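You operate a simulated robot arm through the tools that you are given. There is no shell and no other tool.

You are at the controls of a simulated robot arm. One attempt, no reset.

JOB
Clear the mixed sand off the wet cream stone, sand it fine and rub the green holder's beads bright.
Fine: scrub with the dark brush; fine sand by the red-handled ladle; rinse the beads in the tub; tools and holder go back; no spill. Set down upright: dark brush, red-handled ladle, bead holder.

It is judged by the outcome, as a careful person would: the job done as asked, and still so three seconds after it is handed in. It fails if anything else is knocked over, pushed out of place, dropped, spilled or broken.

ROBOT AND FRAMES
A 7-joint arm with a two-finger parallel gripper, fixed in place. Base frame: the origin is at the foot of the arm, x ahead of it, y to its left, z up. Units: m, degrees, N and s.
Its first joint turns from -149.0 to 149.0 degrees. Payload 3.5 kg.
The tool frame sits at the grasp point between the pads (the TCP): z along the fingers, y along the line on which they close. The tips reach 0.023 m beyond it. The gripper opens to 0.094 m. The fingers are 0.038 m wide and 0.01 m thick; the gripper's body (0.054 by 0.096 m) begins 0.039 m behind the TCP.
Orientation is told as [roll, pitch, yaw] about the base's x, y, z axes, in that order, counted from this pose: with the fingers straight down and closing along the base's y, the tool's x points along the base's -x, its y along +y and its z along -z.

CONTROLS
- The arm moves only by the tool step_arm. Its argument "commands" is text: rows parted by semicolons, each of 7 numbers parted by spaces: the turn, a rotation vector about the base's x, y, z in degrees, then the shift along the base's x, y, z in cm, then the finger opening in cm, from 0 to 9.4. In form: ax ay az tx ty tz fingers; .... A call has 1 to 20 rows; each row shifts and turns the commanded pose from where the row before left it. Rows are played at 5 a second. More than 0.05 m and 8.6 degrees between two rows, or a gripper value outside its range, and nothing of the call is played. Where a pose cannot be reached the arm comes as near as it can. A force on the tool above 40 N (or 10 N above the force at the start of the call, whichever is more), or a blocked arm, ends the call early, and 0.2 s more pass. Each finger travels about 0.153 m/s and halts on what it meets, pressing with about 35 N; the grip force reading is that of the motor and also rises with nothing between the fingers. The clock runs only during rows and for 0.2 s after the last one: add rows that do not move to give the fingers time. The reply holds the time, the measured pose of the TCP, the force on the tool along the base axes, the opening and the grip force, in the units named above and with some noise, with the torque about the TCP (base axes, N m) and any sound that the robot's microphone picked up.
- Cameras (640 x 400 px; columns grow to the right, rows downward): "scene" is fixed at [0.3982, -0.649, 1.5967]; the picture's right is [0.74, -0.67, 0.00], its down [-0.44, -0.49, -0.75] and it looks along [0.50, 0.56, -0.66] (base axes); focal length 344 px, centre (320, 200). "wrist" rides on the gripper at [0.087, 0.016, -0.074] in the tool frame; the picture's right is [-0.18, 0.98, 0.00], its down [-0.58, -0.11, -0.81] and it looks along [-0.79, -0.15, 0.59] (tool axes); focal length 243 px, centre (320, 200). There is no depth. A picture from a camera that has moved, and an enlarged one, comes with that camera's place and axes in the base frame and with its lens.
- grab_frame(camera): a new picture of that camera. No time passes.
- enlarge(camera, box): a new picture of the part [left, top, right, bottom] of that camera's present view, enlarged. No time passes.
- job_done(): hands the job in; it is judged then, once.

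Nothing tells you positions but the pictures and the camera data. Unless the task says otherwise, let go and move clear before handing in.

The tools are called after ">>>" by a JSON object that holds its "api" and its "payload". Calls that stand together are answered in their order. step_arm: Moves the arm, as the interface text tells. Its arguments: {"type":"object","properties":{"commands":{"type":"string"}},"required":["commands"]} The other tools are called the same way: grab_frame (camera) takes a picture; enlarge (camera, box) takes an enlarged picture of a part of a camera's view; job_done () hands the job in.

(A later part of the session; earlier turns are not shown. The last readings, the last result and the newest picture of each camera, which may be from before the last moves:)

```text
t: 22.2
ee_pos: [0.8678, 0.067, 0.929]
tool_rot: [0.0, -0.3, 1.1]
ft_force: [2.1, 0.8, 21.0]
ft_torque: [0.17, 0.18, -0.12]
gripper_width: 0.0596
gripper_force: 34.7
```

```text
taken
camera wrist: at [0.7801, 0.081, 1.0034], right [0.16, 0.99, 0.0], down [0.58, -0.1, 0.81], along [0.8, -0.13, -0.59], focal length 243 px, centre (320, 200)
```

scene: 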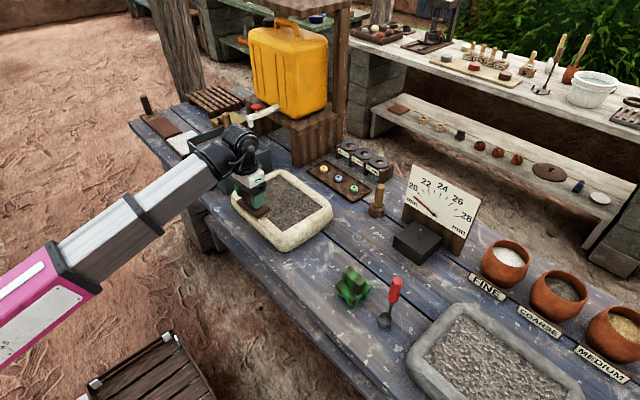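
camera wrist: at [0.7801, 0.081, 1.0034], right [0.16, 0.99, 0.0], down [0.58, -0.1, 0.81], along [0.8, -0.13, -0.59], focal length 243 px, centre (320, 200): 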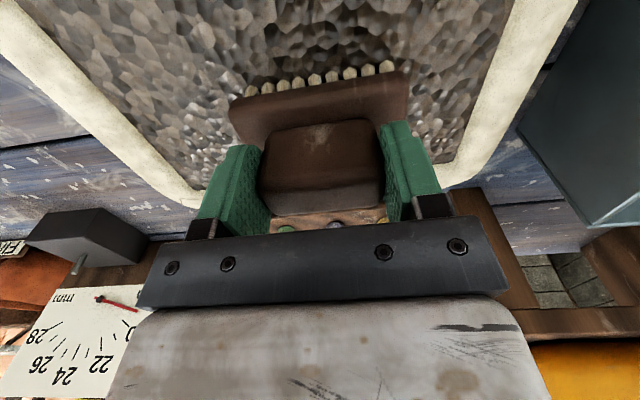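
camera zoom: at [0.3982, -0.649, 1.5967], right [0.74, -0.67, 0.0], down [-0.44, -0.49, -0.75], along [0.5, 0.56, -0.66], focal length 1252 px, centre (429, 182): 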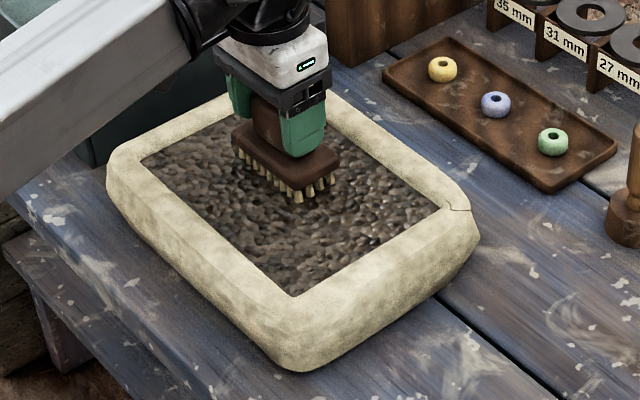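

Contact at TCP z = 0.929, so the bed lies at about z = 0.868. I'll ease off slightly and make a first trial stroke along the tray to see the effect.

>>> {"api": "step_arm", "payload": {"commands": "0 0 0 0 0 0.15 3; 0 0 0 0 1.5 0 3; 0 0 0 0 2 0 3; 0 0 0 0 1.5 0 3; 0 0 0 0 -1.5 0 3; 0 0 0 0 -2 0 3; 0 0 0 0 -2 0 3; 0 0 0 0 0 0 3"}}

>>> {"api": "enlarge", "payload": {"camera": "scene", "box": [220, 150, 360, 260]}}

>>> {"api": "grab_frame", "payload": {"camera": "wrist"}}

```text
t: 24.0
ee_pos: [0.8681, 0.0628, 0.9274]
tool_rot: [0.0, -0.1, 1.2]
ft_force: [-0.8, 18.6, 33.4]
ft_torque: [0.5, -0.17, 0.17]
gripper_width: 0.0594
gripper_force: 35.1
```

```text
3.64 times, centred on (290, 205) of scene
camera zoom: at [0.3982, -0.649, 1.5967], right [0.74, -0.67, 0.0], down [-0.44, -0.49, -0.75], along [0.5, 0.56, -0.66], focal length 1252 px, centre (429, 182)
```

zoom: 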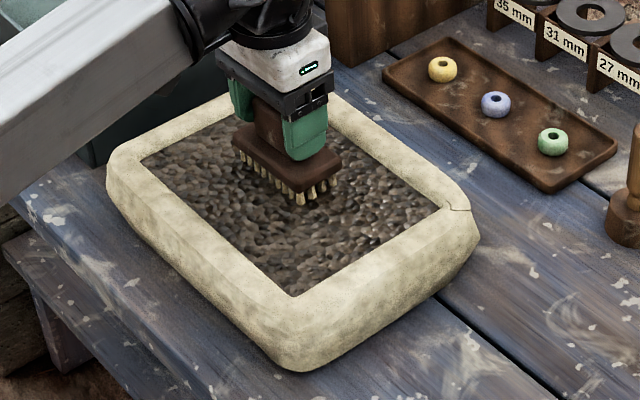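

```text
taken
camera wrist: at [0.7797, 0.0774, 1.0019], right [0.16, 0.99, 0.0], down [0.58, -0.1, 0.81], along [0.8, -0.13, -0.59], focal length 243 px, centre (320, 200)
```

wrist: 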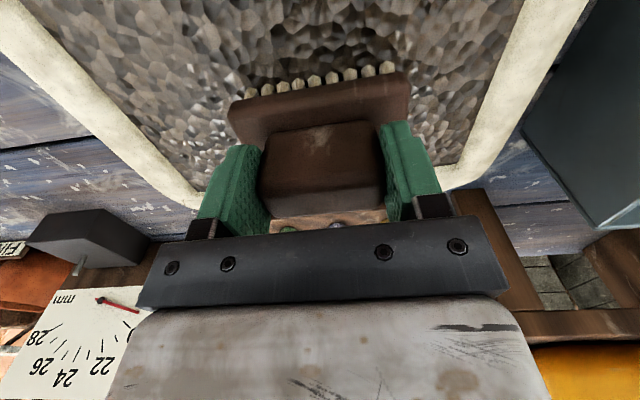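

The press is firmer than I'd like (33 N). I'll lift a couple of millimetres and continue the stroke with lighter pressure.

>>> {"api": "step_arm", "payload": {"commands": "0 0 0 0 0 0.2 3; 0 0 0 0 0 0.1 3; 0 0 0 0 0 0 3"}}

```text
t: 24.8
ee_pos: [0.8678, 0.0616, 0.9298]
tool_rot: [0.0, -0.1, 1.2]
ft_force: [0.5, 0.1, -1.1]
ft_torque: [0.0, 0.04, 0.04]
gripper_width: 0.0595
gripper_force: 35.6
```

Contact is stiff: about a millimetre makes 20 N. I'll lower by 1 mm only and run a long back-and-forth stroke.

>>> {"api": "step_arm", "payload": {"commands": "0 0 0 0 0 -0.1 3; 0 0 0 0 2 0 3; 0 0 0 0 2 0 3; 0 0 0 0 1.5 0 3; 0 0 0 0 -2 0 3; 0 0 0 0 -2.5 0 3; 0 0 0 0 -2.5 0 3; 0 0 0 0 -2.5 0 3; 0 0 0 0 -2.5 0 3; 0 0 0 0 -1.5 0 3; 0 0 0 0 2 0 3; 0 0 0 0 2.5 0 3; 0 0 0 0 2.5 0 3; 0 0 0 0 0 0 3"}}

>>> {"api": "enlarge", "payload": {"camera": "scene", "box": [220, 150, 360, 260]}}

>>> {"api": "grab_frame", "payload": {"camera": "wrist"}}

```text
t: 27.8
ee_pos: [0.8663, 0.0488, 0.9289]
tool_rot: [-0.1, -0.1, 1.0]
ft_force: [-0.1, 0.7, -2.0]
ft_torque: [-0.01, -0.03, -0.01]
gripper_width: 0.0594
gripper_force: 34.8
```

```text
3.64 times, centred on (290, 205) of scene
camera zoom: at [0.3982, -0.649, 1.5967], right [0.74, -0.67, 0.0], down [-0.44, -0.49, -0.75], along [0.5, 0.56, -0.66], focal length 1252 px, centre (429, 182)
```

zoom: 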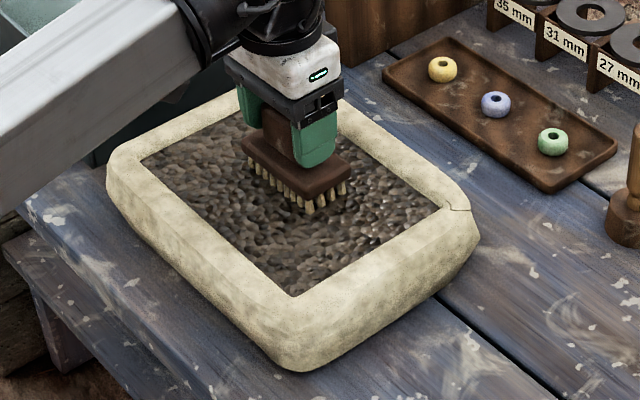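

```text
taken
camera wrist: at [0.7787, 0.0635, 1.0035], right [0.17, 0.99, 0.0], down [0.58, -0.1, 0.81], along [0.8, -0.13, -0.59], focal length 243 px, centre (320, 200)
```

wrist: 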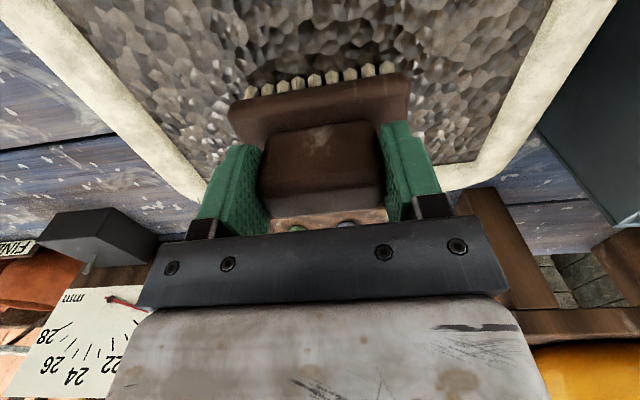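

No contact in that pass and no visible change, so I'll go one millimetre lower and repeat.

>>> {"api": "step_arm", "payload": {"commands": "0 0 0 0 0 -0.1 3; 0 0 0 0 2 0 3; 0 0 0 0 2.5 0 3; 0 0 0 0 2 0 3; 0 0 0 0 -2 0 3; 0 0 0 0 -2.5 0 3; 0 0 0 0 -2.5 0 3; 0 0 0 0 -2.5 0 3; 0 0 0 0 -2.5 0 3; 0 0 0 0 -1 0 3; 0 0 0 0 0 0 3"}}

>>> {"api": "enlarge", "payload": {"camera": "scene", "box": [220, 150, 360, 260]}}

>>> {"api": "grab_frame", "payload": {"camera": "wrist"}}

```text
t: 30.2
ee_pos: [0.8669, -0.0153, 0.9294]
tool_rot: [-0.2, -0.1, 1.2]
ft_force: [-0.2, 0.0, -1.5]
ft_torque: [0.04, 0.0, 0.0]
gripper_width: 0.0595
gripper_force: 35.4
```

```text
3.64 times, centred on (290, 205) of scene
camera zoom: at [0.3982, -0.649, 1.5967], right [0.74, -0.67, 0.0], down [-0.44, -0.49, -0.75], along [0.5, 0.56, -0.66], focal length 1252 px, centre (429, 182)
```

zoom: 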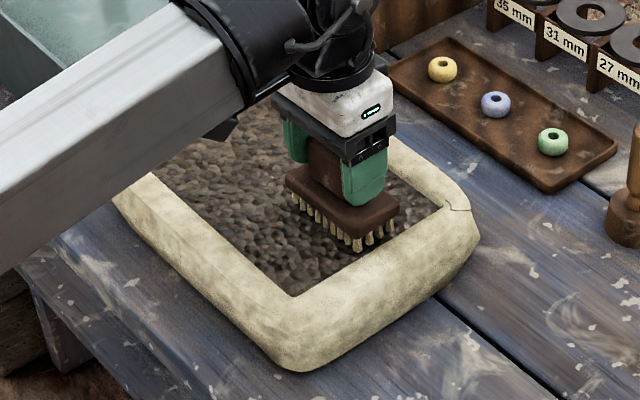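

```text
taken
camera wrist: at [0.7787, -0.0013, 1.0046], right [0.16, 0.99, 0.0], down [0.58, -0.1, 0.81], along [0.8, -0.13, -0.59], focal length 243 px, centre (320, 200)
```

wrist: 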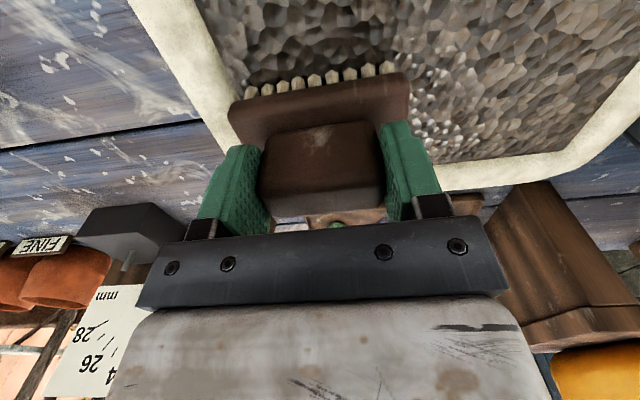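

Still hovering. I'll lower a little more and read the force at rest.

>>> {"api": "step_arm", "payload": {"commands": "0 0 0 0 1 -0.1 3; 0 0 0 0 0 0 3"}}

```text
t: 30.8
ee_pos: [0.866, -0.0052, 0.9272]
tool_rot: [-0.1, -0.1, 1.1]
ft_force: [-0.7, 0.2, -0.4]
ft_torque: [0.01, 0.01, -0.01]
gripper_width: 0.0598
gripper_force: 34.9
```

>>> {"api": "step_arm", "payload": {"commands": "0 0 0 0 0 -0.1 3; 0 0 0 0 0 0 3"}}

```text
t: 31.4
ee_pos: [0.8665, -0.0045, 0.928]
tool_rot: [-0.1, -0.1, 1.1]
ft_force: [-1.5, 0.6, 6.0]
ft_torque: [-0.03, -0.01, -0.02]
gripper_width: 0.0598
gripper_force: 35.1
```

Light contact now (6 N). Running a full stroke back and forth at this height.

>>> {"api": "step_arm", "payload": {"commands": "0 0 0 0 -1.5 0 3; 0 0 0 0 2 0 3; 0 0 0 0 2.5 0 3; 0 0 0 0 2.5 0 3; 0 0 0 0 2.5 0 3; 0 0 0 0 2.5 0 3; 0 0 0 0 1.5 0 3; 0 0 0 0 -2 0 3; 0 0 0 0 -2.5 0 3; 0 0 0 0 -2.5 0 3; 0 0 0 0 -2.5 0 3; 0 0 0 0 -2.5 0 3; 0 0 0 0 -1.5 0 3; 0 0 0 0 0 0 3"}}

>>> {"api": "enlarge", "payload": {"camera": "scene", "box": [220, 150, 360, 260]}}

>>> {"api": "grab_frame", "payload": {"camera": "wrist"}}

```text
t: 34.4
ee_pos: [0.8678, -0.0195, 0.9243]
tool_rot: [-0.1, -0.2, 1.1]
ft_force: [0.4, 13.8, 23.7]
ft_torque: [0.39, -0.28, -0.07]
gripper_width: 0.0593
gripper_force: 34.8
```

```text
3.64 times, centred on (290, 205) of scene
camera zoom: at [0.3982, -0.649, 1.5967], right [0.74, -0.67, 0.0], down [-0.44, -0.49, -0.75], along [0.5, 0.56, -0.66], focal length 1252 px, centre (429, 182)
```

zoom: 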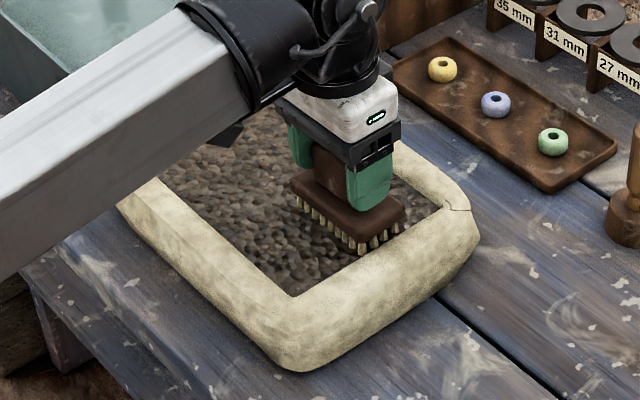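

```text
taken
camera wrist: at [0.78, -0.0057, 1.0007], right [0.16, 0.99, 0.0], down [0.58, -0.1, 0.81], along [0.8, -0.13, -0.59], focal length 243 px, centre (320, 200)
```

wrist: 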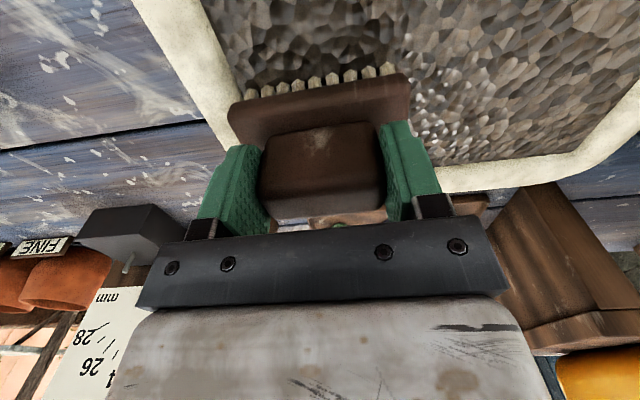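

>>> {"api": "enlarge", "payload": {"camera": "scene", "box": [250, 170, 340, 240]}}

>>> {"api": "enlarge", "payload": {"camera": "wrist", "box": [200, 0, 640, 200]}}

```text
5.71 times, centred on (295, 205) of scene
camera zoom: at [0.3982, -0.649, 1.5967], right [0.74, -0.67, 0.0], down [-0.44, -0.49, -0.75], along [0.5, 0.56, -0.66], focal length 1967 px, centre (463, 171)
```

zoom: 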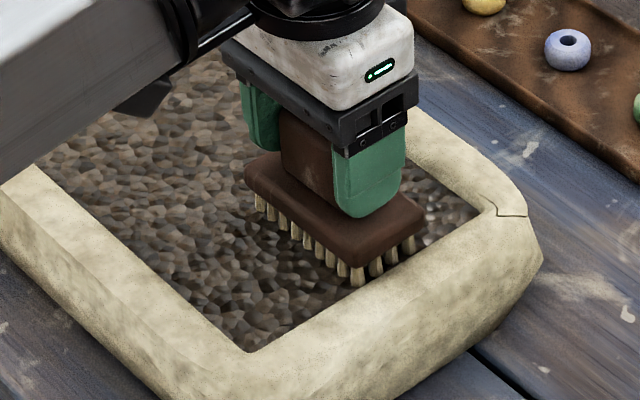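

```text
1.45 times, centred on (420, 100) of wrist
camera zoom: at [0.78, -0.0057, 1.0007], right [0.16, 0.99, 0.0], down [0.58, -0.1, 0.81], along [0.8, -0.13, -0.59], focal length 353 px, centre (174, 346)
```

zoom: 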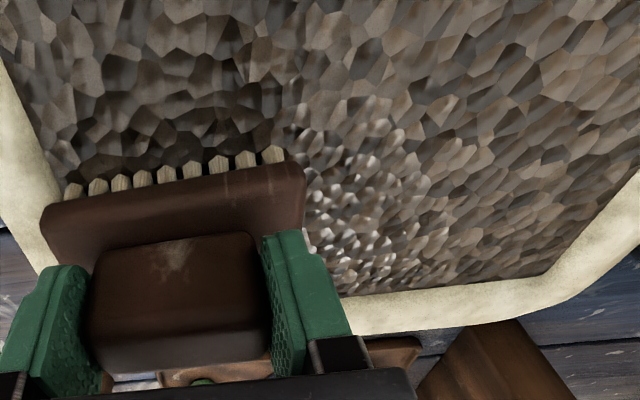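

The sand texture hasn't clearly changed yet, so I'll scrub more fully over the whole bed in contact, moving in rows.

>>> {"api": "step_arm", "payload": {"commands": "0 0 0 1.8 0.3 0 3; 0 0 0 1.9 0 0 3; 0 0 0 0 2.4 0 3; 0 0 0 0 2.4 0 3; 0 0 0 0 2.4 0 3; 0 0 0 0 2.4 0 3; 0 0 0 0 2.4 0 3; 0 0 0 0 1.4 0 3; 0 0 0 0 -2.4 0 3; 0 0 0 0 -2.4 0 3; 0 0 0 0 -2.4 0 3; 0 0 0 0 -2.4 0 3; 0 0 0 0 -2.4 0 3; 0 0 0 0 -1.4 0 3; 0 0 0 0 0 0 3"}}

>>> {"api": "enlarge", "payload": {"camera": "scene", "box": [220, 150, 360, 260]}}

>>> {"api": "grab_frame", "payload": {"camera": "wrist"}}

```text
t: 37.6
ee_pos: [0.9032, -0.0147, 0.9255]
tool_rot: [-0.1, -0.2, 1.3]
ft_force: [-1.1, 2.1, 2.0]
ft_torque: [-0.07, -0.11, 0.06]
gripper_width: 0.0594
gripper_force: 34.5
```

```text
3.64 times, centred on (290, 205) of scene
camera zoom: at [0.3982, -0.649, 1.5967], right [0.74, -0.67, 0.0], down [-0.44, -0.49, -0.75], along [0.5, 0.56, -0.66], focal length 1252 px, centre (429, 182)
```

zoom: 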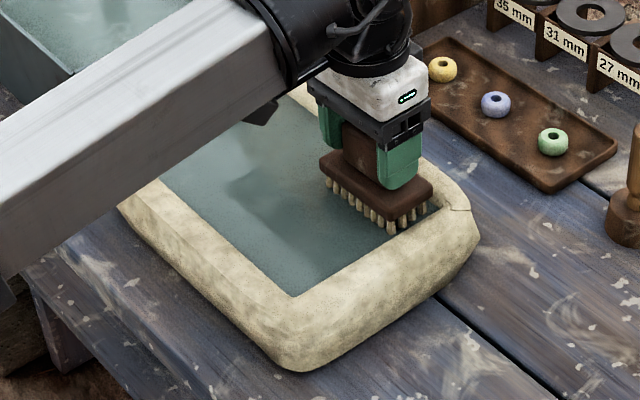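

```text
taken
camera wrist: at [0.815, -0.0019, 1.0008], right [0.16, 0.99, 0.0], down [0.58, -0.1, 0.81], along [0.8, -0.13, -0.59], focal length 243 px, centre (320, 200)
```

wrist: 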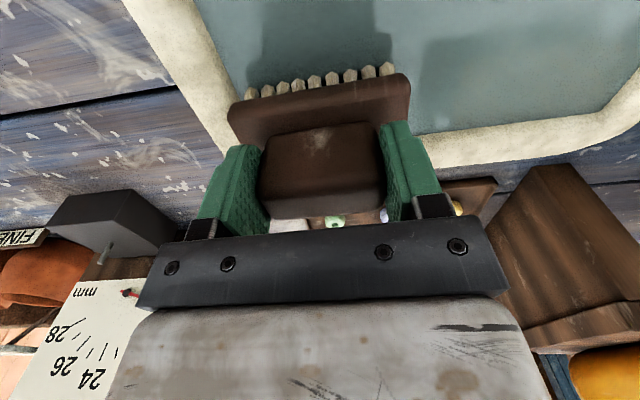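

The mixed sand is gone and the wet stone lies clear. I'll lift the brush and carry it back toward its place, checking the whole tray.

>>> {"api": "step_arm", "payload": {"commands": "0 0 0 0 0 1.5 3; 0 0 0 0 0 3 3; 0 0 1.3 -2.05 -3.5 0 3; 0 0 1 -2.05 -3.5 0 3; 0 0 1 -2.05 -3.5 0 3; 0 0 0 -2.05 -3.5 0 3; 0 0 0 -2.05 -3.5 0 3; 0 0 0 0 0 0 3; 0 0 0 0 0 0 3"}}

>>> {"api": "grab_frame", "payload": {"camera": "wrist"}}

>>> {"api": "grab_frame", "payload": {"camera": "scene"}}

```text
t: 39.6
ee_pos: [0.8029, -0.19, 0.9684]
tool_rot: [-0.1, 0.0, 4.4]
ft_force: [-0.5, -0.4, -1.3]
ft_torque: [0.01, 0.0, 0.0]
gripper_width: 0.0596
gripper_force: 35.0
```

```text
taken
camera wrist: at [0.7133, -0.1814, 1.0449], right [0.11, 0.99, 0.0], down [0.59, -0.06, 0.81], along [0.8, -0.09, -0.59], focal length 243 px, centre (320, 200)
```

wrist: 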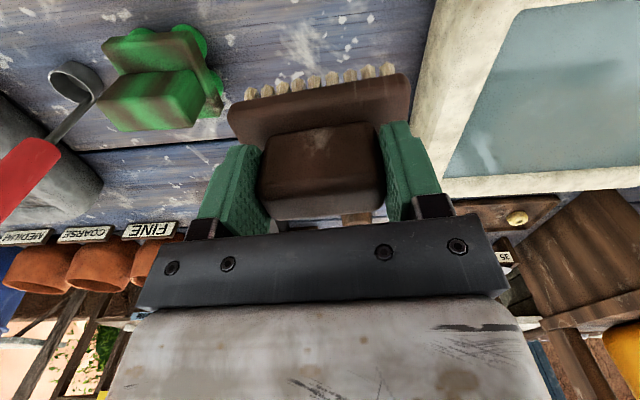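

```text
taken
```

scene: 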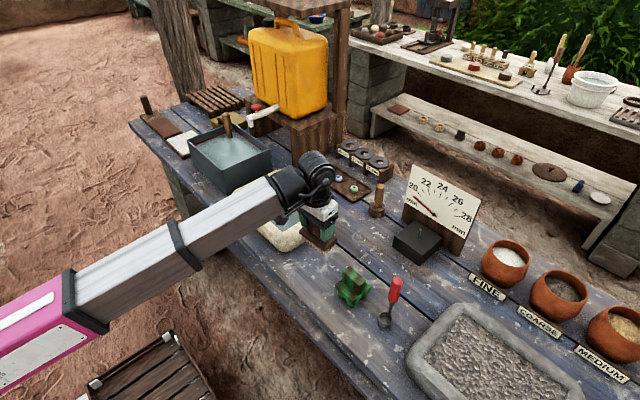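

The tray is fully clear. Now lowering the brush onto its old spot.

>>> {"api": "step_arm", "payload": {"commands": "0 0 0 -0.2 0 -2.5 3; 0 0 0 0 0 -2.5 3; 0 0 0 0 0 -2 3; 0 0 0 0 0 -1 3; 0 0 0 0 0 -0.8 3; 0 0 0 0 0 -0.4 3; 0 0 0 0 0 0 3"}}

```text
t: 41.2
ee_pos: [0.8003, -0.1913, 0.8799]
tool_rot: [-0.1, -0.1, 4.4]
ft_force: [0.5, -1.0, -1.7]
ft_torque: [0.0, 0.0, 0.01]
gripper_width: 0.0598
gripper_force: 35.1
```

>>> {"api": "step_arm", "payload": {"commands": "0 0 0 0 0 -0.4 3; 0 0 0 0 0 -0.2 3; 0 0 0 0 0 0 3"}}

```text
t: 42.0
ee_pos: [0.7995, -0.1894, 0.8732]
tool_rot: [-0.1, -0.1, 4.4]
ft_force: [0.4, 0.3, -1.7]
ft_torque: [-0.02, 0.02, -0.04]
gripper_width: 0.0597
gripper_force: 35.3
```

>>> {"api": "step_arm", "payload": {"commands": "0 0 0 0 0 -0.15 3; 0 0 0 0 0 -0.1 3; 0 0 0 0 0 0 3"}}

```text
t: 42.8
ee_pos: [0.8, -0.1912, 0.8711]
tool_rot: [-0.1, -0.1, 4.4]
ft_force: [-0.2, 0.5, -1.5]
ft_torque: [0.02, 0.0, 0.01]
gripper_width: 0.0597
gripper_force: 35.1
```

>>> {"api": "step_arm", "payload": {"commands": "0 0 0 0 0 -0.1 3; 0 0 0 0 0 0 3"}}

>>> {"api": "enlarge", "payload": {"camera": "scene", "box": [280, 220, 360, 290]}}

```text
t: 43.4
ee_pos: [0.7992, -0.1895, 0.869]
tool_rot: [-0.1, 0.0, 4.4]
ft_force: [-0.9, -0.4, -1.7]
ft_torque: [0.02, 0.02, 0.02]
gripper_width: 0.0598
gripper_force: 34.6
```

```text
5.71 times, centred on (320, 255) of scene
camera zoom: at [0.3982, -0.649, 1.5967], right [0.74, -0.67, 0.0], down [-0.44, -0.49, -0.75], along [0.5, 0.56, -0.66], focal length 1967 px, centre (320, -114)
```

zoom: 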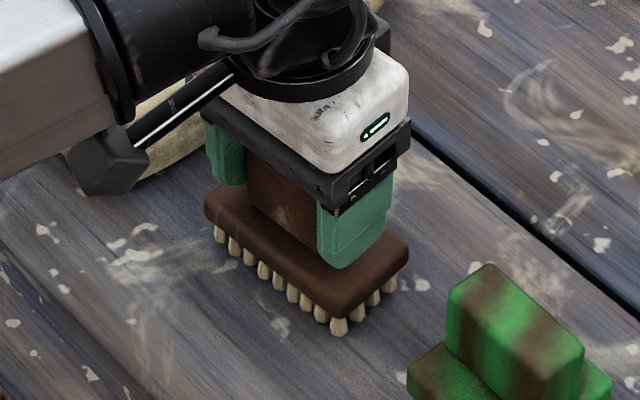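

>>> {"api": "step_arm", "payload": {"commands": "0 0 0 0 0 -0.1 3; 0 0 0 0 0 0 3"}}

```text
t: 44.0
ee_pos: [0.7985, -0.1898, 0.8704]
tool_rot: [0.0, -0.1, 4.4]
ft_force: [0.6, -0.1, -2.0]
ft_torque: [0.01, 0.04, 0.0]
gripper_width: 0.0596
gripper_force: 35.4
```

>>> {"api": "step_arm", "payload": {"commands": "0 0 0 0 0 -0.1 3; 0 0 0 0 0 0 3"}}

```text
t: 44.6
ee_pos: [0.7984, -0.1914, 0.8675]
tool_rot: [0.0, -0.1, 4.4]
ft_force: [0.3, 0.1, -0.6]
ft_torque: [-0.01, 0.01, 0.06]
gripper_width: 0.0595
gripper_force: 35.2
```

Force has begun to unload, so the brush is just touching the bench. A hair lower, then release.

>>> {"api": "step_arm", "payload": {"commands": "0 0 0 0 0 -0.05 3; 0 0 0 0 0 0 3"}}

```text
t: 45.2
ee_pos: [0.799, -0.1905, 0.8673]
tool_rot: [0.0, -0.1, 4.4]
ft_force: [-0.4, -3.0, 13.0]
ft_torque: [0.31, -0.05, 0.01]
gripper_width: 0.0595
gripper_force: 34.9
```

>>> {"api": "step_arm", "payload": {"commands": "0 0 0 0 0 0.04 3; 0 0 0 0 0 0 5.8; 0 0 0 0 0 0 6.4; 0 0 0 0 0 0 7.5; 0 0 0 0 0 0 9.4; 0 0 0 0 0 0 9.4"}}

>>> {"api": "grab_frame", "payload": {"camera": "wrist"}}

>>> {"api": "enlarge", "payload": {"camera": "scene", "box": [280, 220, 360, 290]}}

```text
t: 46.6
ee_pos: [0.7984, -0.1908, 0.8667]
tool_rot: [-0.1, -0.1, 4.4]
ft_force: [-1.1, -1.2, -0.4]
ft_torque: [0.01, -0.02, -0.03]
gripper_width: 0.0938
gripper_force: 0.0
```

```text
taken
camera wrist: at [0.7106, -0.1815, 0.9422], right [0.11, 0.99, 0.0], down [0.59, -0.06, 0.81], along [0.8, -0.09, -0.59], focal length 243 px, centre (320, 200)
```

wrist: 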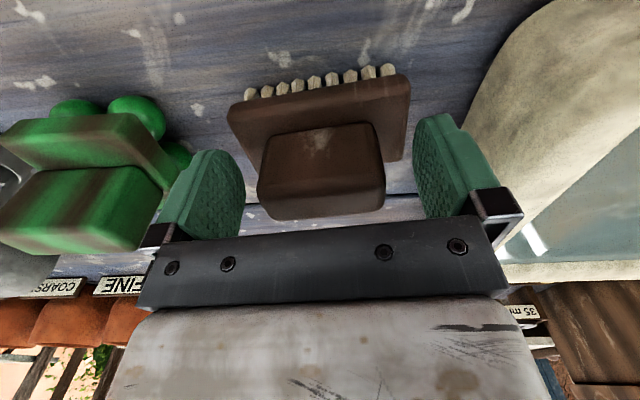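

```text
5.71 times, centred on (320, 255) of scene
camera zoom: at [0.3982, -0.649, 1.5967], right [0.74, -0.67, 0.0], down [-0.44, -0.49, -0.75], along [0.5, 0.56, -0.66], focal length 1967 px, centre (320, -114)
```

zoom: 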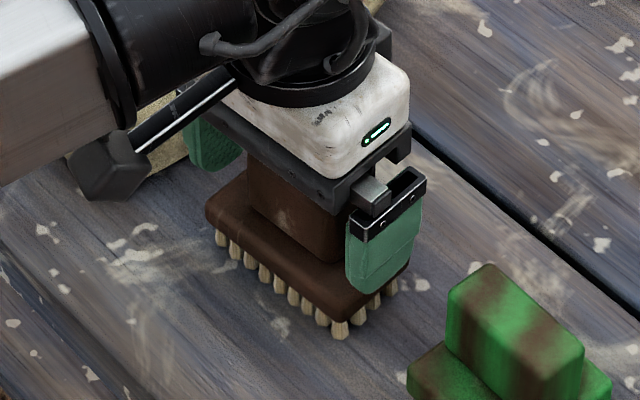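

The brush stands upright on its old spot. I'll rise clear and go to a viewing position in front of the red-handled ladle.

>>> {"api": "step_arm", "payload": {"commands": "0 0 0 0 0 3 9.4; 0 0 0 0 0 4 9.4; 0 0 0 0 0 4 9.4; 0 0 0 0 0 4 9.4; 0 0 -1.4 -0.6 -3.8 0.2 9.4; 0 0 -1 -0.6 -3.8 0.2 9.4; 0 0 -1 -0.6 -3.8 0 9.4; 0 0 -1 -0.6 -3.8 0 9.4; 0 0 0 -0.6 -3.8 0 9.4; 0 0 0 -0.8 -3.8 0 9.4; 0 0 0 0 0 0 9.4; 0 0 0 0 0 0 9.4"}}

>>> {"api": "grab_frame", "payload": {"camera": "wrist"}}

>>> {"api": "grab_frame", "payload": {"camera": "scene"}}

```text
t: 49.2
ee_pos: [0.7639, -0.4182, 1.021]
tool_rot: [-0.1, -0.1, 0.1]
ft_force: [0.9, 0.1, -0.1]
ft_torque: [-0.01, -0.03, 0.02]
gripper_width: 0.0941
gripper_force: 0.1
```

```text
taken
camera wrist: at [0.6762, -0.4032, 1.0974], right [0.18, 0.98, 0.0], down [0.58, -0.11, 0.81], along [0.79, -0.15, -0.59], focal length 243 px, centre (320, 200)
```

wrist: 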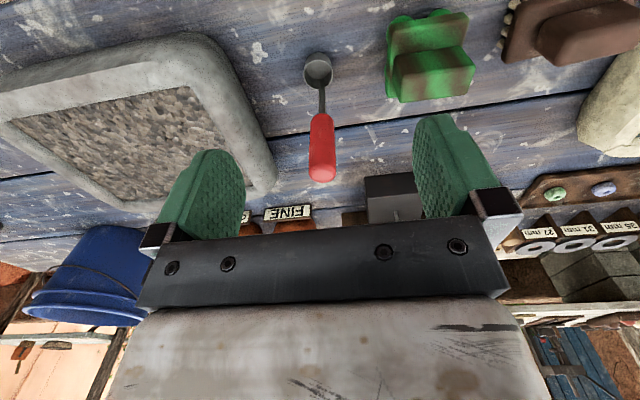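

```text
taken
```

scene: 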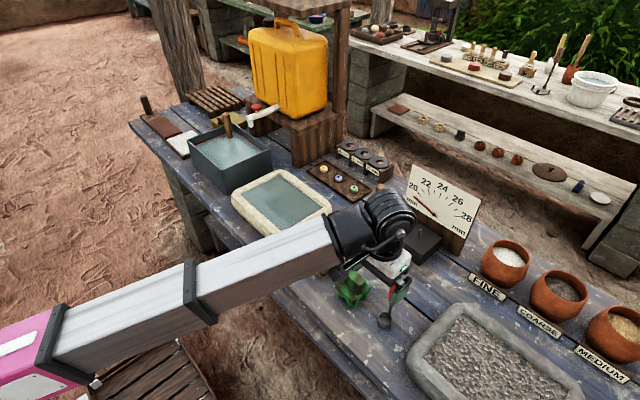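

>>> {"api": "enlarge", "payload": {"camera": "wrist", "box": [260, 30, 420, 200]}}

>>> {"api": "enlarge", "payload": {"camera": "scene", "box": [220, 150, 360, 260]}}

>>> {"api": "enlarge", "payload": {"camera": "wrist", "box": [370, 0, 490, 110]}}

```text
2.35 times, centred on (340, 115) of wrist
camera zoom: at [0.6762, -0.4032, 1.0974], right [0.18, 0.98, 0.0], down [0.58, -0.11, 0.81], along [0.79, -0.15, -0.59], focal length 571 px, centre (273, 400)
```

zoom: 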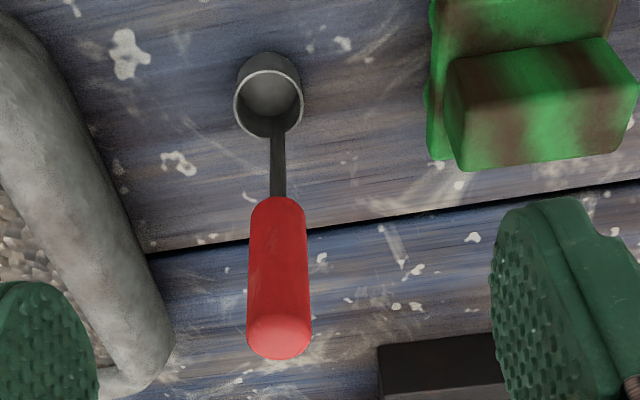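

```text
3.64 times, centred on (290, 205) of scene
camera zoom: at [0.3982, -0.649, 1.5967], right [0.74, -0.67, 0.0], down [-0.44, -0.49, -0.75], along [0.5, 0.56, -0.66], focal length 1252 px, centre (429, 182)
```

zoom: 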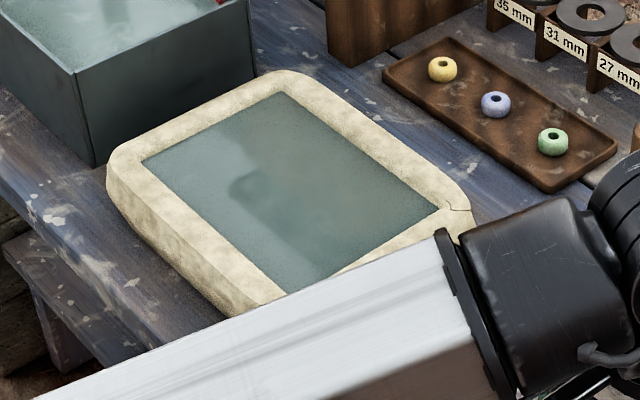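

```text
3.64 times, centred on (430, 55) of wrist
camera zoom: at [0.6762, -0.4032, 1.0974], right [0.18, 0.98, 0.0], down [0.58, -0.11, 0.81], along [0.79, -0.15, -0.59], focal length 882 px, centre (-80, 727)
```

zoom: 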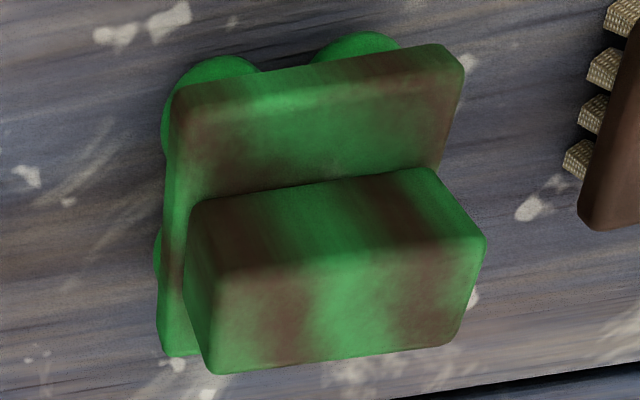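

The stone is clean with a film of water. The ladle handle is at (0.824, -0.428) with its cup about 1.9 cm toward the arm. I'll move above it and descend around the handle.

>>> {"api": "step_arm", "payload": {"commands": "0 0 0 2 -0.4 0 9.4; 0 0 0 2 -0.3 0 9.4; 0 0 0 2 -0.3 0 9.4; 0 0 0 0 0 -2 9.4; 0 0 0 0 0 0 9.4"}}

>>> {"api": "grab_frame", "payload": {"camera": "wrist"}}

>>> {"api": "enlarge", "payload": {"camera": "scene", "box": [340, 240, 460, 340]}}

```text
t: 50.4
ee_pos: [0.8215, -0.4296, 1.0003]
tool_rot: [0.0, -0.1, 0.1]
ft_force: [-0.6, -0.6, 0.1]
ft_torque: [0.01, 0.01, 0.02]
gripper_width: 0.094
gripper_force: 0.0
```

```text
taken
camera wrist: at [0.7344, -0.4136, 1.0748], right [0.18, 0.98, 0.0], down [0.58, -0.11, 0.81], along [0.79, -0.15, -0.59], focal length 243 px, centre (320, 200)
```

wrist: 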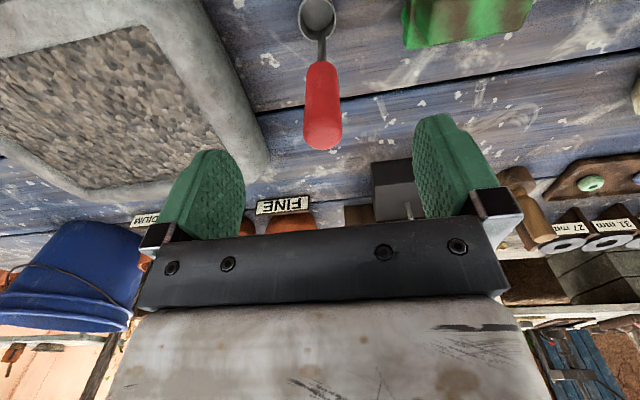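

```text
4.00 times, centred on (400, 290) of scene
camera zoom: at [0.3982, -0.649, 1.5967], right [0.74, -0.67, 0.0], down [-0.44, -0.49, -0.75], along [0.5, 0.56, -0.66], focal length 1377 px, centre (0, -160)
```

zoom: 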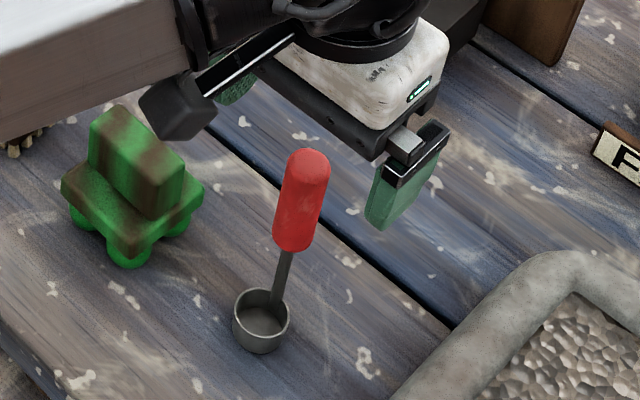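

Aligned over the handle. Descending to grip height.

>>> {"api": "step_arm", "payload": {"commands": "0 0 0 0.2 0 -2 9.4; 0 0 0 0 0 -2 9.4; 0 0 0 0 0 -1.4 9.4; 0 0 0 0 0 -0.6 9.4; 0 0 0 0 0 0 9.4"}}

>>> {"api": "grab_frame", "payload": {"camera": "wrist"}}

>>> {"api": "enlarge", "payload": {"camera": "scene", "box": [340, 240, 460, 340]}}

```text
t: 51.6
ee_pos: [0.8238, -0.4275, 0.9427]
tool_rot: [-0.1, 0.0, 0.0]
ft_force: [-1.2, 0.1, -1.3]
ft_torque: [-0.02, 0.01, 0.0]
gripper_width: 0.0942
gripper_force: 0.1
```

```text
taken
camera wrist: at [0.7364, -0.4119, 1.016], right [0.18, 0.98, 0.0], down [0.58, -0.11, 0.81], along [0.79, -0.15, -0.59], focal length 243 px, centre (320, 200)
```

wrist: 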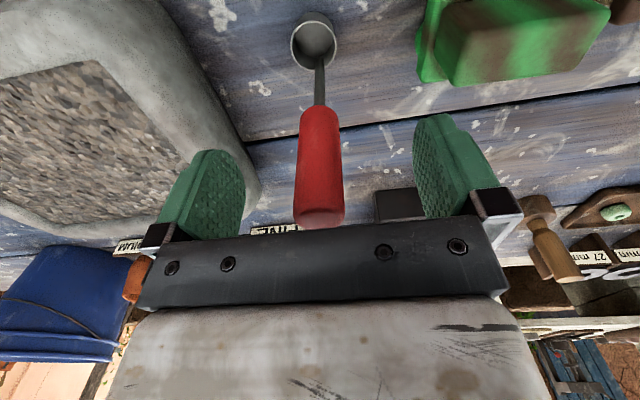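

```text
4.00 times, centred on (400, 290) of scene
camera zoom: at [0.3982, -0.649, 1.5967], right [0.74, -0.67, 0.0], down [-0.44, -0.49, -0.75], along [0.5, 0.56, -0.66], focal length 1377 px, centre (0, -160)
```

zoom: 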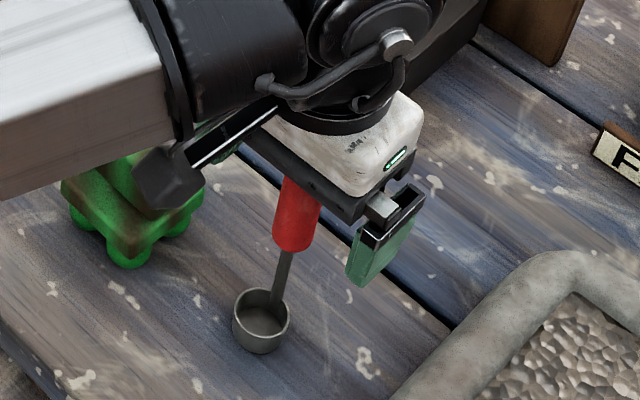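

Handle is centred between the pads. Closing.

>>> {"api": "step_arm", "payload": {"commands": "0 0 0 0 0 0 6; 0 0 0 0 0 0 4; 0 0 0 0 0 0 2.5; 0 0 0 0 0 0 1; 0 0 0 0 0 0 1"}}

>>> {"api": "grab_frame", "payload": {"camera": "wrist"}}

```text
t: 52.8
ee_pos: [0.8241, -0.4279, 0.9408]
tool_rot: [-0.2, 0.0, 0.0]
ft_force: [0.4, 0.3, 0.5]
ft_torque: [0.06, -0.02, -0.01]
gripper_width: 0.023
gripper_force: 34.8
```

```text
taken
camera wrist: at [0.7364, -0.4119, 1.0161], right [0.18, 0.98, 0.0], down [0.58, -0.11, 0.81], along [0.79, -0.15, -0.59], focal length 243 px, centre (320, 200)
```

wrist: 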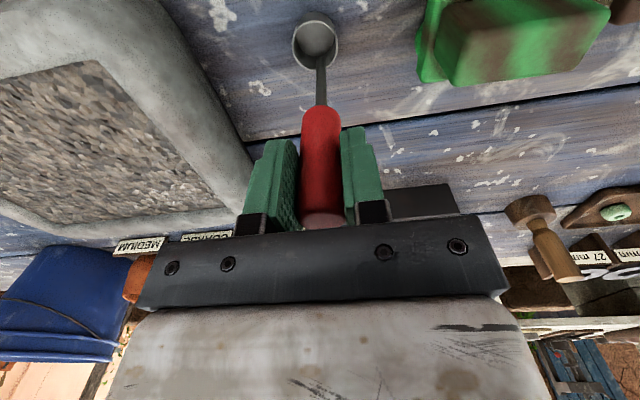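

The ladle is held (handle 2.3 cm); pick-up pose (0.824, -0.428, 0.941). Lifting it straight up and then moving to above the FINE pot.

>>> {"api": "step_arm", "payload": {"commands": "0 0 0 0 0 1.5 1; 0 0 0 0 0 3.5 1; 0 0 0 0 0 4 1; 0 0 0 0 0 3 1; 0 0 0 3 -1 0 1; 0 0 0 4.2 -1.5 0 1; 0 0 0 4.2 -1.5 0 1; 0 0 0 4.2 -1.5 0 1; 0 0 0 4.2 -1.5 0 1; 0 0 0 4.2 -1.5 0 1; 0 0 0 4.2 -1.5 0 1; 0 0 0 3 -1 0 1; 0 0 0 0 0 0 1; 0 0 0 0 0 0 1"}}

>>> {"api": "grab_frame", "payload": {"camera": "wrist"}}

>>> {"api": "grab_frame", "payload": {"camera": "scene"}}

```text
t: 55.8
ee_pos: [1.1354, -0.5394, 1.0614]
tool_rot: [0.0, 0.0, 0.0]
ft_force: [-0.1, 0.1, -0.9]
ft_torque: [0.01, 0.04, 0.03]
gripper_width: 0.0227
gripper_force: 34.4
```

```text
taken
camera wrist: at [1.0478, -0.5249, 1.1373], right [0.18, 0.98, 0.0], down [0.58, -0.11, 0.81], along [0.79, -0.15, -0.59], focal length 243 px, centre (320, 200)
```

wrist: 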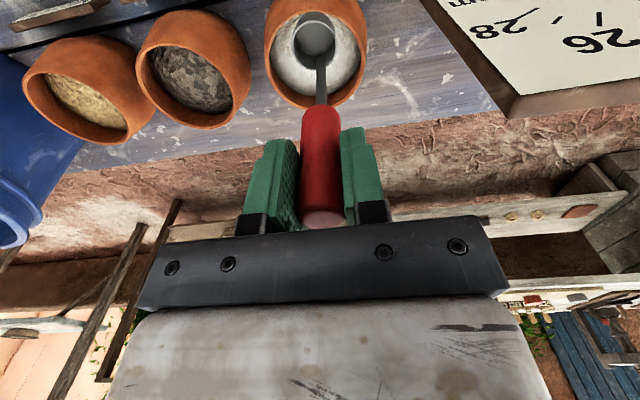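

```text
taken
```

scene: 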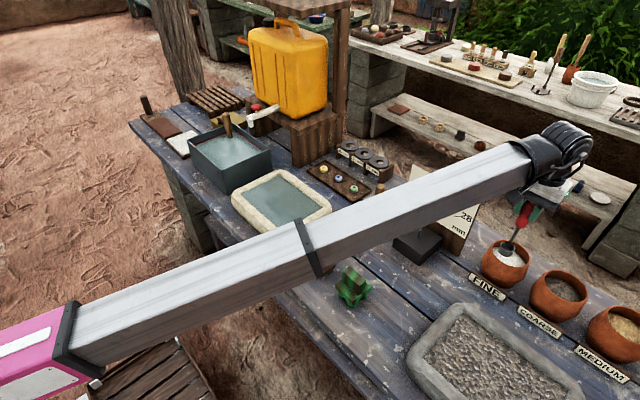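

The cup is almost over the pot. I'll centre it and lower it into the mouth, then check before entering the sand.

>>> {"api": "step_arm", "payload": {"commands": "0 0 0 1.2 -0.4 0 1; 0 0 0 1.1 -0.3 0 1; 0 0 0 0 0 -1.5 1; 0 0 0 0 0 -1 1; 0 0 0 0 0 0 1; 0 0 0 0 0 0 1"}}

>>> {"api": "enlarge", "payload": {"camera": "wrist", "box": [240, 0, 400, 120]}}

>>> {"api": "enlarge", "payload": {"camera": "scene", "box": [460, 200, 560, 300]}}

```text
t: 57.2
ee_pos: [1.1422, -0.5367, 1.0338]
tool_rot: [-0.2, -0.3, 0.1]
ft_force: [7.3, 0.5, 32.1]
ft_torque: [0.39, -0.25, -0.13]
gripper_width: 0.0229
gripper_force: 35.2
out of reach, approached as far as the arm can: row 1, 2
```

```text
3.33 times, centred on (320, 60) of wrist
camera zoom: at [1.0536, -0.5212, 1.1091], right [0.18, 0.98, 0.0], down [0.58, -0.11, 0.81], along [0.8, -0.15, -0.59], focal length 809 px, centre (320, 667)
```

zoom: 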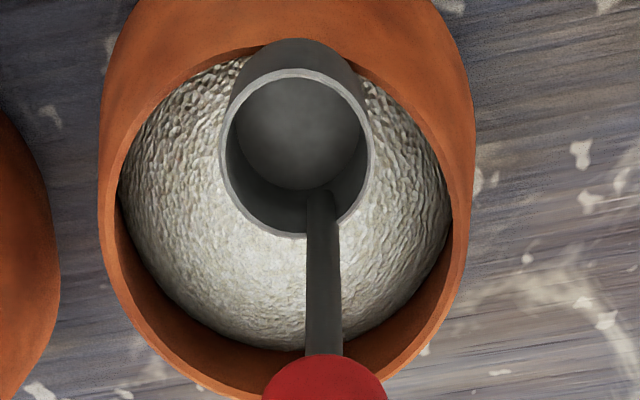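

```text
4.00 times, centred on (510, 250) of scene
camera zoom: at [0.3982, -0.649, 1.5967], right [0.74, -0.67, 0.0], down [-0.44, -0.49, -0.75], along [0.5, 0.56, -0.66], focal length 1377 px, centre (-440, 0)
```

zoom: 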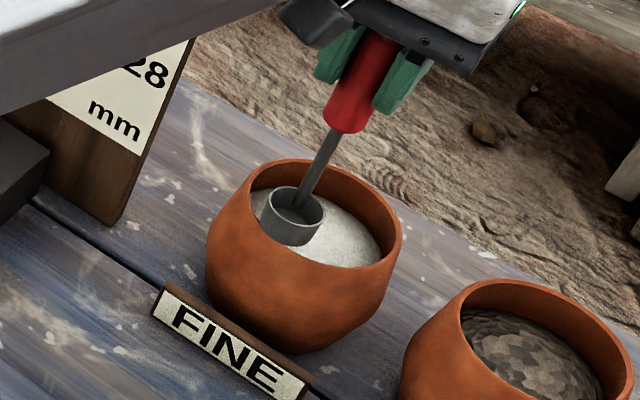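

The arm is at its reach limit with the tool straight down, and the cup pressed on something (32 N). Raising straight away, then I'll tilt the tool outward a little to gain reach.

>>> {"api": "step_arm", "payload": {"commands": "0 0 0 -1 0.3 1.5 1; 0 0 0 -1 0.3 1.5 1; 0 0 0 -1 0 0 1; 0 0 0 0 0 0 1; 0 0 0 0 0 0 1"}}

>>> {"api": "enlarge", "payload": {"camera": "wrist", "box": [200, 0, 440, 150]}}

>>> {"api": "enlarge", "payload": {"camera": "scene", "box": [460, 200, 560, 300]}}

```text
t: 58.4
ee_pos: [1.1113, -0.5304, 1.0618]
tool_rot: [0.0, -0.2, 0.0]
ft_force: [-0.4, -0.5, -1.2]
ft_torque: [-0.06, -0.02, 0.0]
gripper_width: 0.0225
gripper_force: 34.6
```

```text
2.67 times, centred on (320, 75) of wrist
camera zoom: at [1.0238, -0.5155, 1.1363], right [0.18, 0.98, 0.0], down [0.58, -0.11, 0.81], along [0.79, -0.15, -0.59], focal length 647 px, centre (320, 533)
```

zoom: 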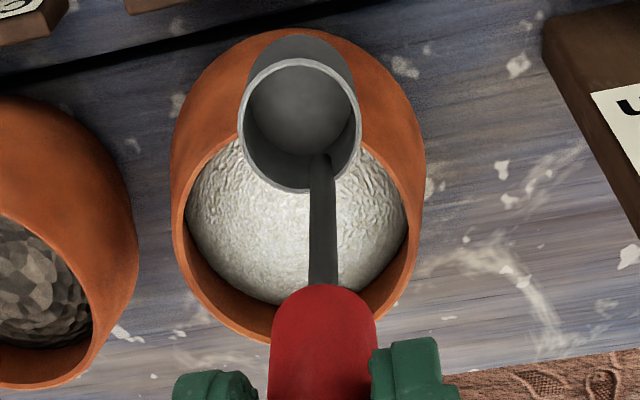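

```text
4.00 times, centred on (510, 250) of scene
camera zoom: at [0.3982, -0.649, 1.5967], right [0.74, -0.67, 0.0], down [-0.44, -0.49, -0.75], along [0.5, 0.56, -0.66], focal length 1377 px, centre (-440, 0)
```

zoom: 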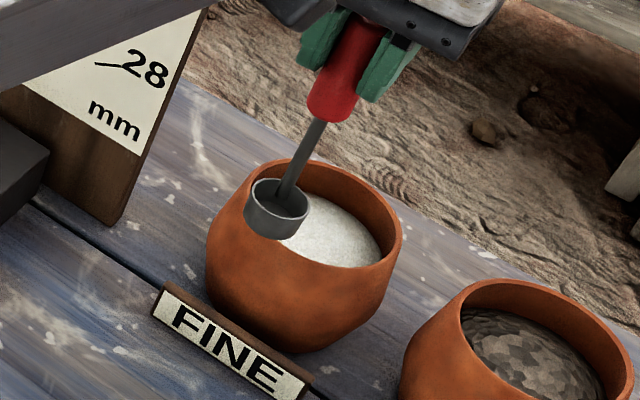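

The pot hasn't moved. I'll tilt the tool about 12 degrees outward to gain reach and bring the cup over the pot's centre.

>>> {"api": "step_arm", "payload": {"commands": "0 -4 0 0.8 -0.4 0.3 1; 0 -4 0 0.8 -0.4 0 1; 0 -4 0 0.8 -0.5 0 1; 0 0 0 0.4 -0.3 0 1; 0 0 0 0 0 0 1; 0 0 0 0 0 0 1"}}

>>> {"api": "enlarge", "payload": {"camera": "wrist", "box": [200, 0, 440, 150]}}

>>> {"api": "enlarge", "payload": {"camera": "scene", "box": [460, 200, 560, 300]}}

```text
t: 59.8
ee_pos: [1.1404, -0.5484, 1.0645]
tool_rot: [-0.1, -12.0, 0.1]
ft_force: [0.3, 0.4, -0.7]
ft_torque: [0.04, 0.02, -0.01]
gripper_width: 0.0226
gripper_force: 35.2
```

```text
2.67 times, centred on (320, 75) of wrist
camera zoom: at [1.0385, -0.5325, 1.1201], right [0.18, 0.98, 0.04], down [0.4, -0.11, 0.91], along [0.9, -0.15, -0.41], focal length 647 px, centre (320, 533)
```

zoom: 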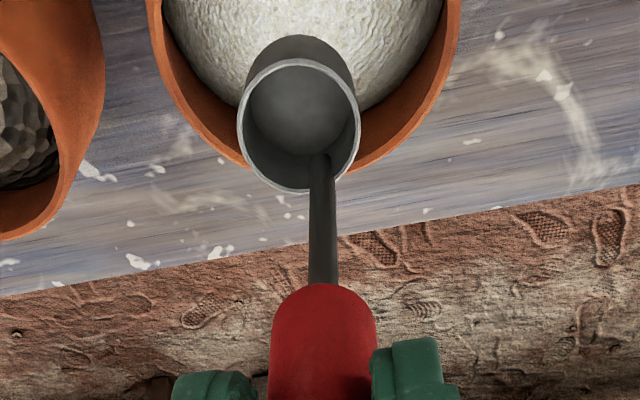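

```text
4.00 times, centred on (510, 250) of scene
camera zoom: at [0.3982, -0.649, 1.5967], right [0.74, -0.67, 0.0], down [-0.44, -0.49, -0.75], along [0.5, 0.56, -0.66], focal length 1377 px, centre (-440, 0)
```

zoom: 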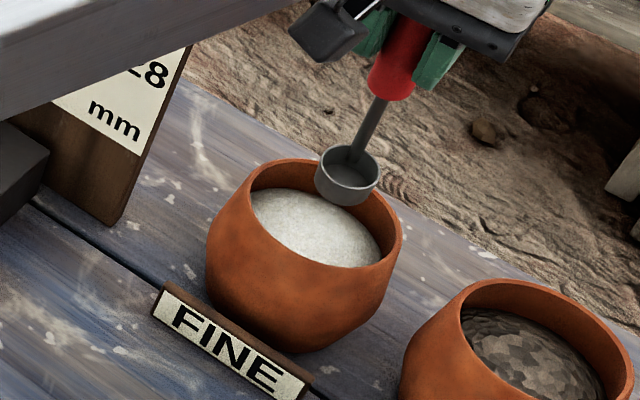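

The cup is centred over the pot. Lowering slowly.

>>> {"api": "step_arm", "payload": {"commands": "0 0 0 0 0 -1 1; 0 0 0 0 0 -1 1; 0 0 0 0 0 -1 1; 0 0 0 0 0 -0.5 1; 0 0 0 0 0 0 1"}}

>>> {"api": "enlarge", "payload": {"camera": "scene", "box": [460, 200, 560, 300]}}

```text
t: 61.0
ee_pos: [1.1397, -0.5491, 1.031]
tool_rot: [-0.1, -12.1, 0.0]
ft_force: [-0.3, 0.5, -0.5]
ft_torque: [-0.01, -0.01, 0.0]
gripper_width: 0.0226
gripper_force: 34.4
```

```text
4.00 times, centred on (510, 250) of scene
camera zoom: at [0.3982, -0.649, 1.5967], right [0.74, -0.67, 0.0], down [-0.44, -0.49, -0.75], along [0.5, 0.56, -0.66], focal length 1377 px, centre (-440, 0)
```

zoom: 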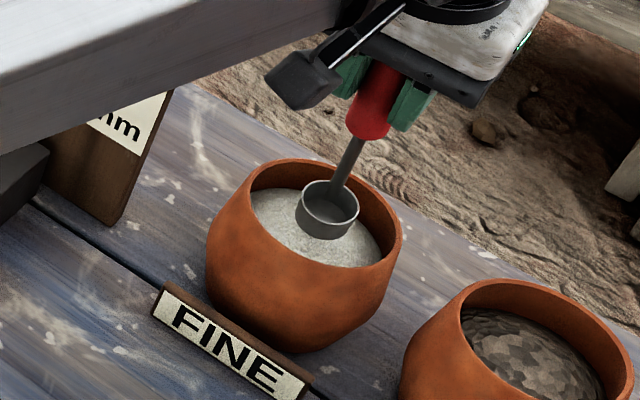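

>>> {"api": "step_arm", "payload": {"commands": "0 0 0 0 0 -0.7 1; 0 0 0 0 0 -0.7 1; 0 0 0 0 0 -0.6 1; 0 0 0 0 0 0 1"}}

>>> {"api": "enlarge", "payload": {"camera": "scene", "box": [460, 200, 560, 300]}}

```text
t: 62.0
ee_pos: [1.14, -0.5475, 1.0103]
tool_rot: [-0.1, -12.1, 0.1]
ft_force: [0.8, -0.8, 0.3]
ft_torque: [-0.02, -0.02, 0.0]
gripper_width: 0.0227
gripper_force: 35.1
```

```text
4.00 times, centred on (510, 250) of scene
camera zoom: at [0.3982, -0.649, 1.5967], right [0.74, -0.67, 0.0], down [-0.44, -0.49, -0.75], along [0.5, 0.56, -0.66], focal length 1377 px, centre (-440, 0)
```

zoom: 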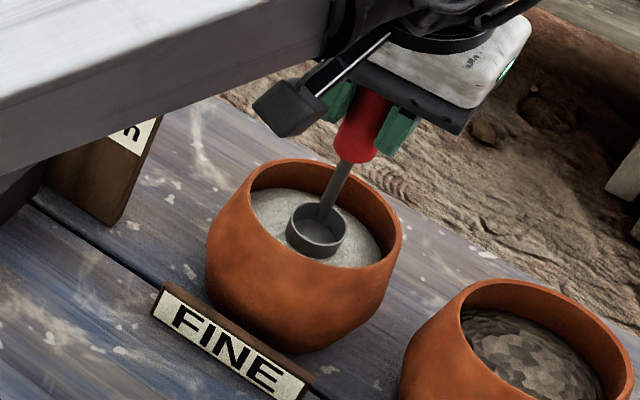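

The cup is entering the sand without resistance. Going deeper so the rim passes below the surface.

>>> {"api": "step_arm", "payload": {"commands": "0 0 0 0 0 -0.7 1; 0 0 0 0 0 -0.7 1; 0 0 0 0 0 -0.7 1; 0 0 0 0 0 -0.4 1; 0 0 0 0 0 0 1; 0 0 0 0 0 0 1"}}

>>> {"api": "enlarge", "payload": {"camera": "scene", "box": [460, 200, 560, 300]}}

>>> {"api": "grab_frame", "payload": {"camera": "wrist"}}

```text
t: 63.4
ee_pos: [1.1391, -0.5483, 0.9846]
tool_rot: [-0.1, -12.0, 0.0]
ft_force: [0.2, -0.1, -0.9]
ft_torque: [0.0, 0.04, 0.01]
gripper_width: 0.0225
gripper_force: 35.0
```

```text
4.00 times, centred on (510, 250) of scene
camera zoom: at [0.3982, -0.649, 1.5967], right [0.74, -0.67, 0.0], down [-0.44, -0.49, -0.75], along [0.5, 0.56, -0.66], focal length 1377 px, centre (-440, 0)
```

zoom: 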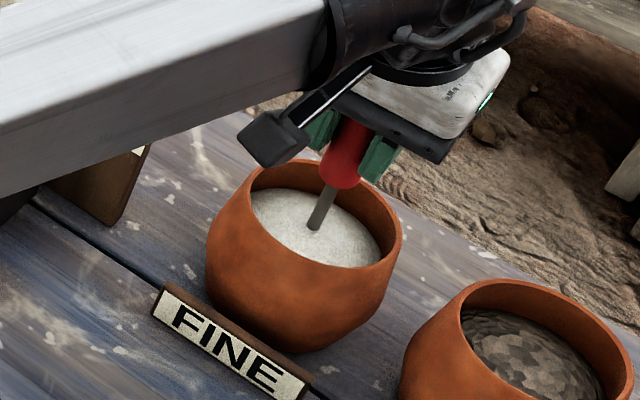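

```text
taken
camera wrist: at [1.0386, -0.5323, 1.0409], right [0.18, 0.98, 0.04], down [0.4, -0.11, 0.91], along [0.9, -0.15, -0.41], focal length 243 px, centre (320, 200)
```

wrist: 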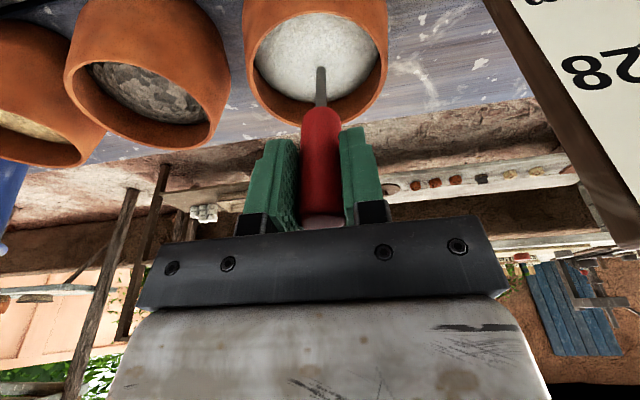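

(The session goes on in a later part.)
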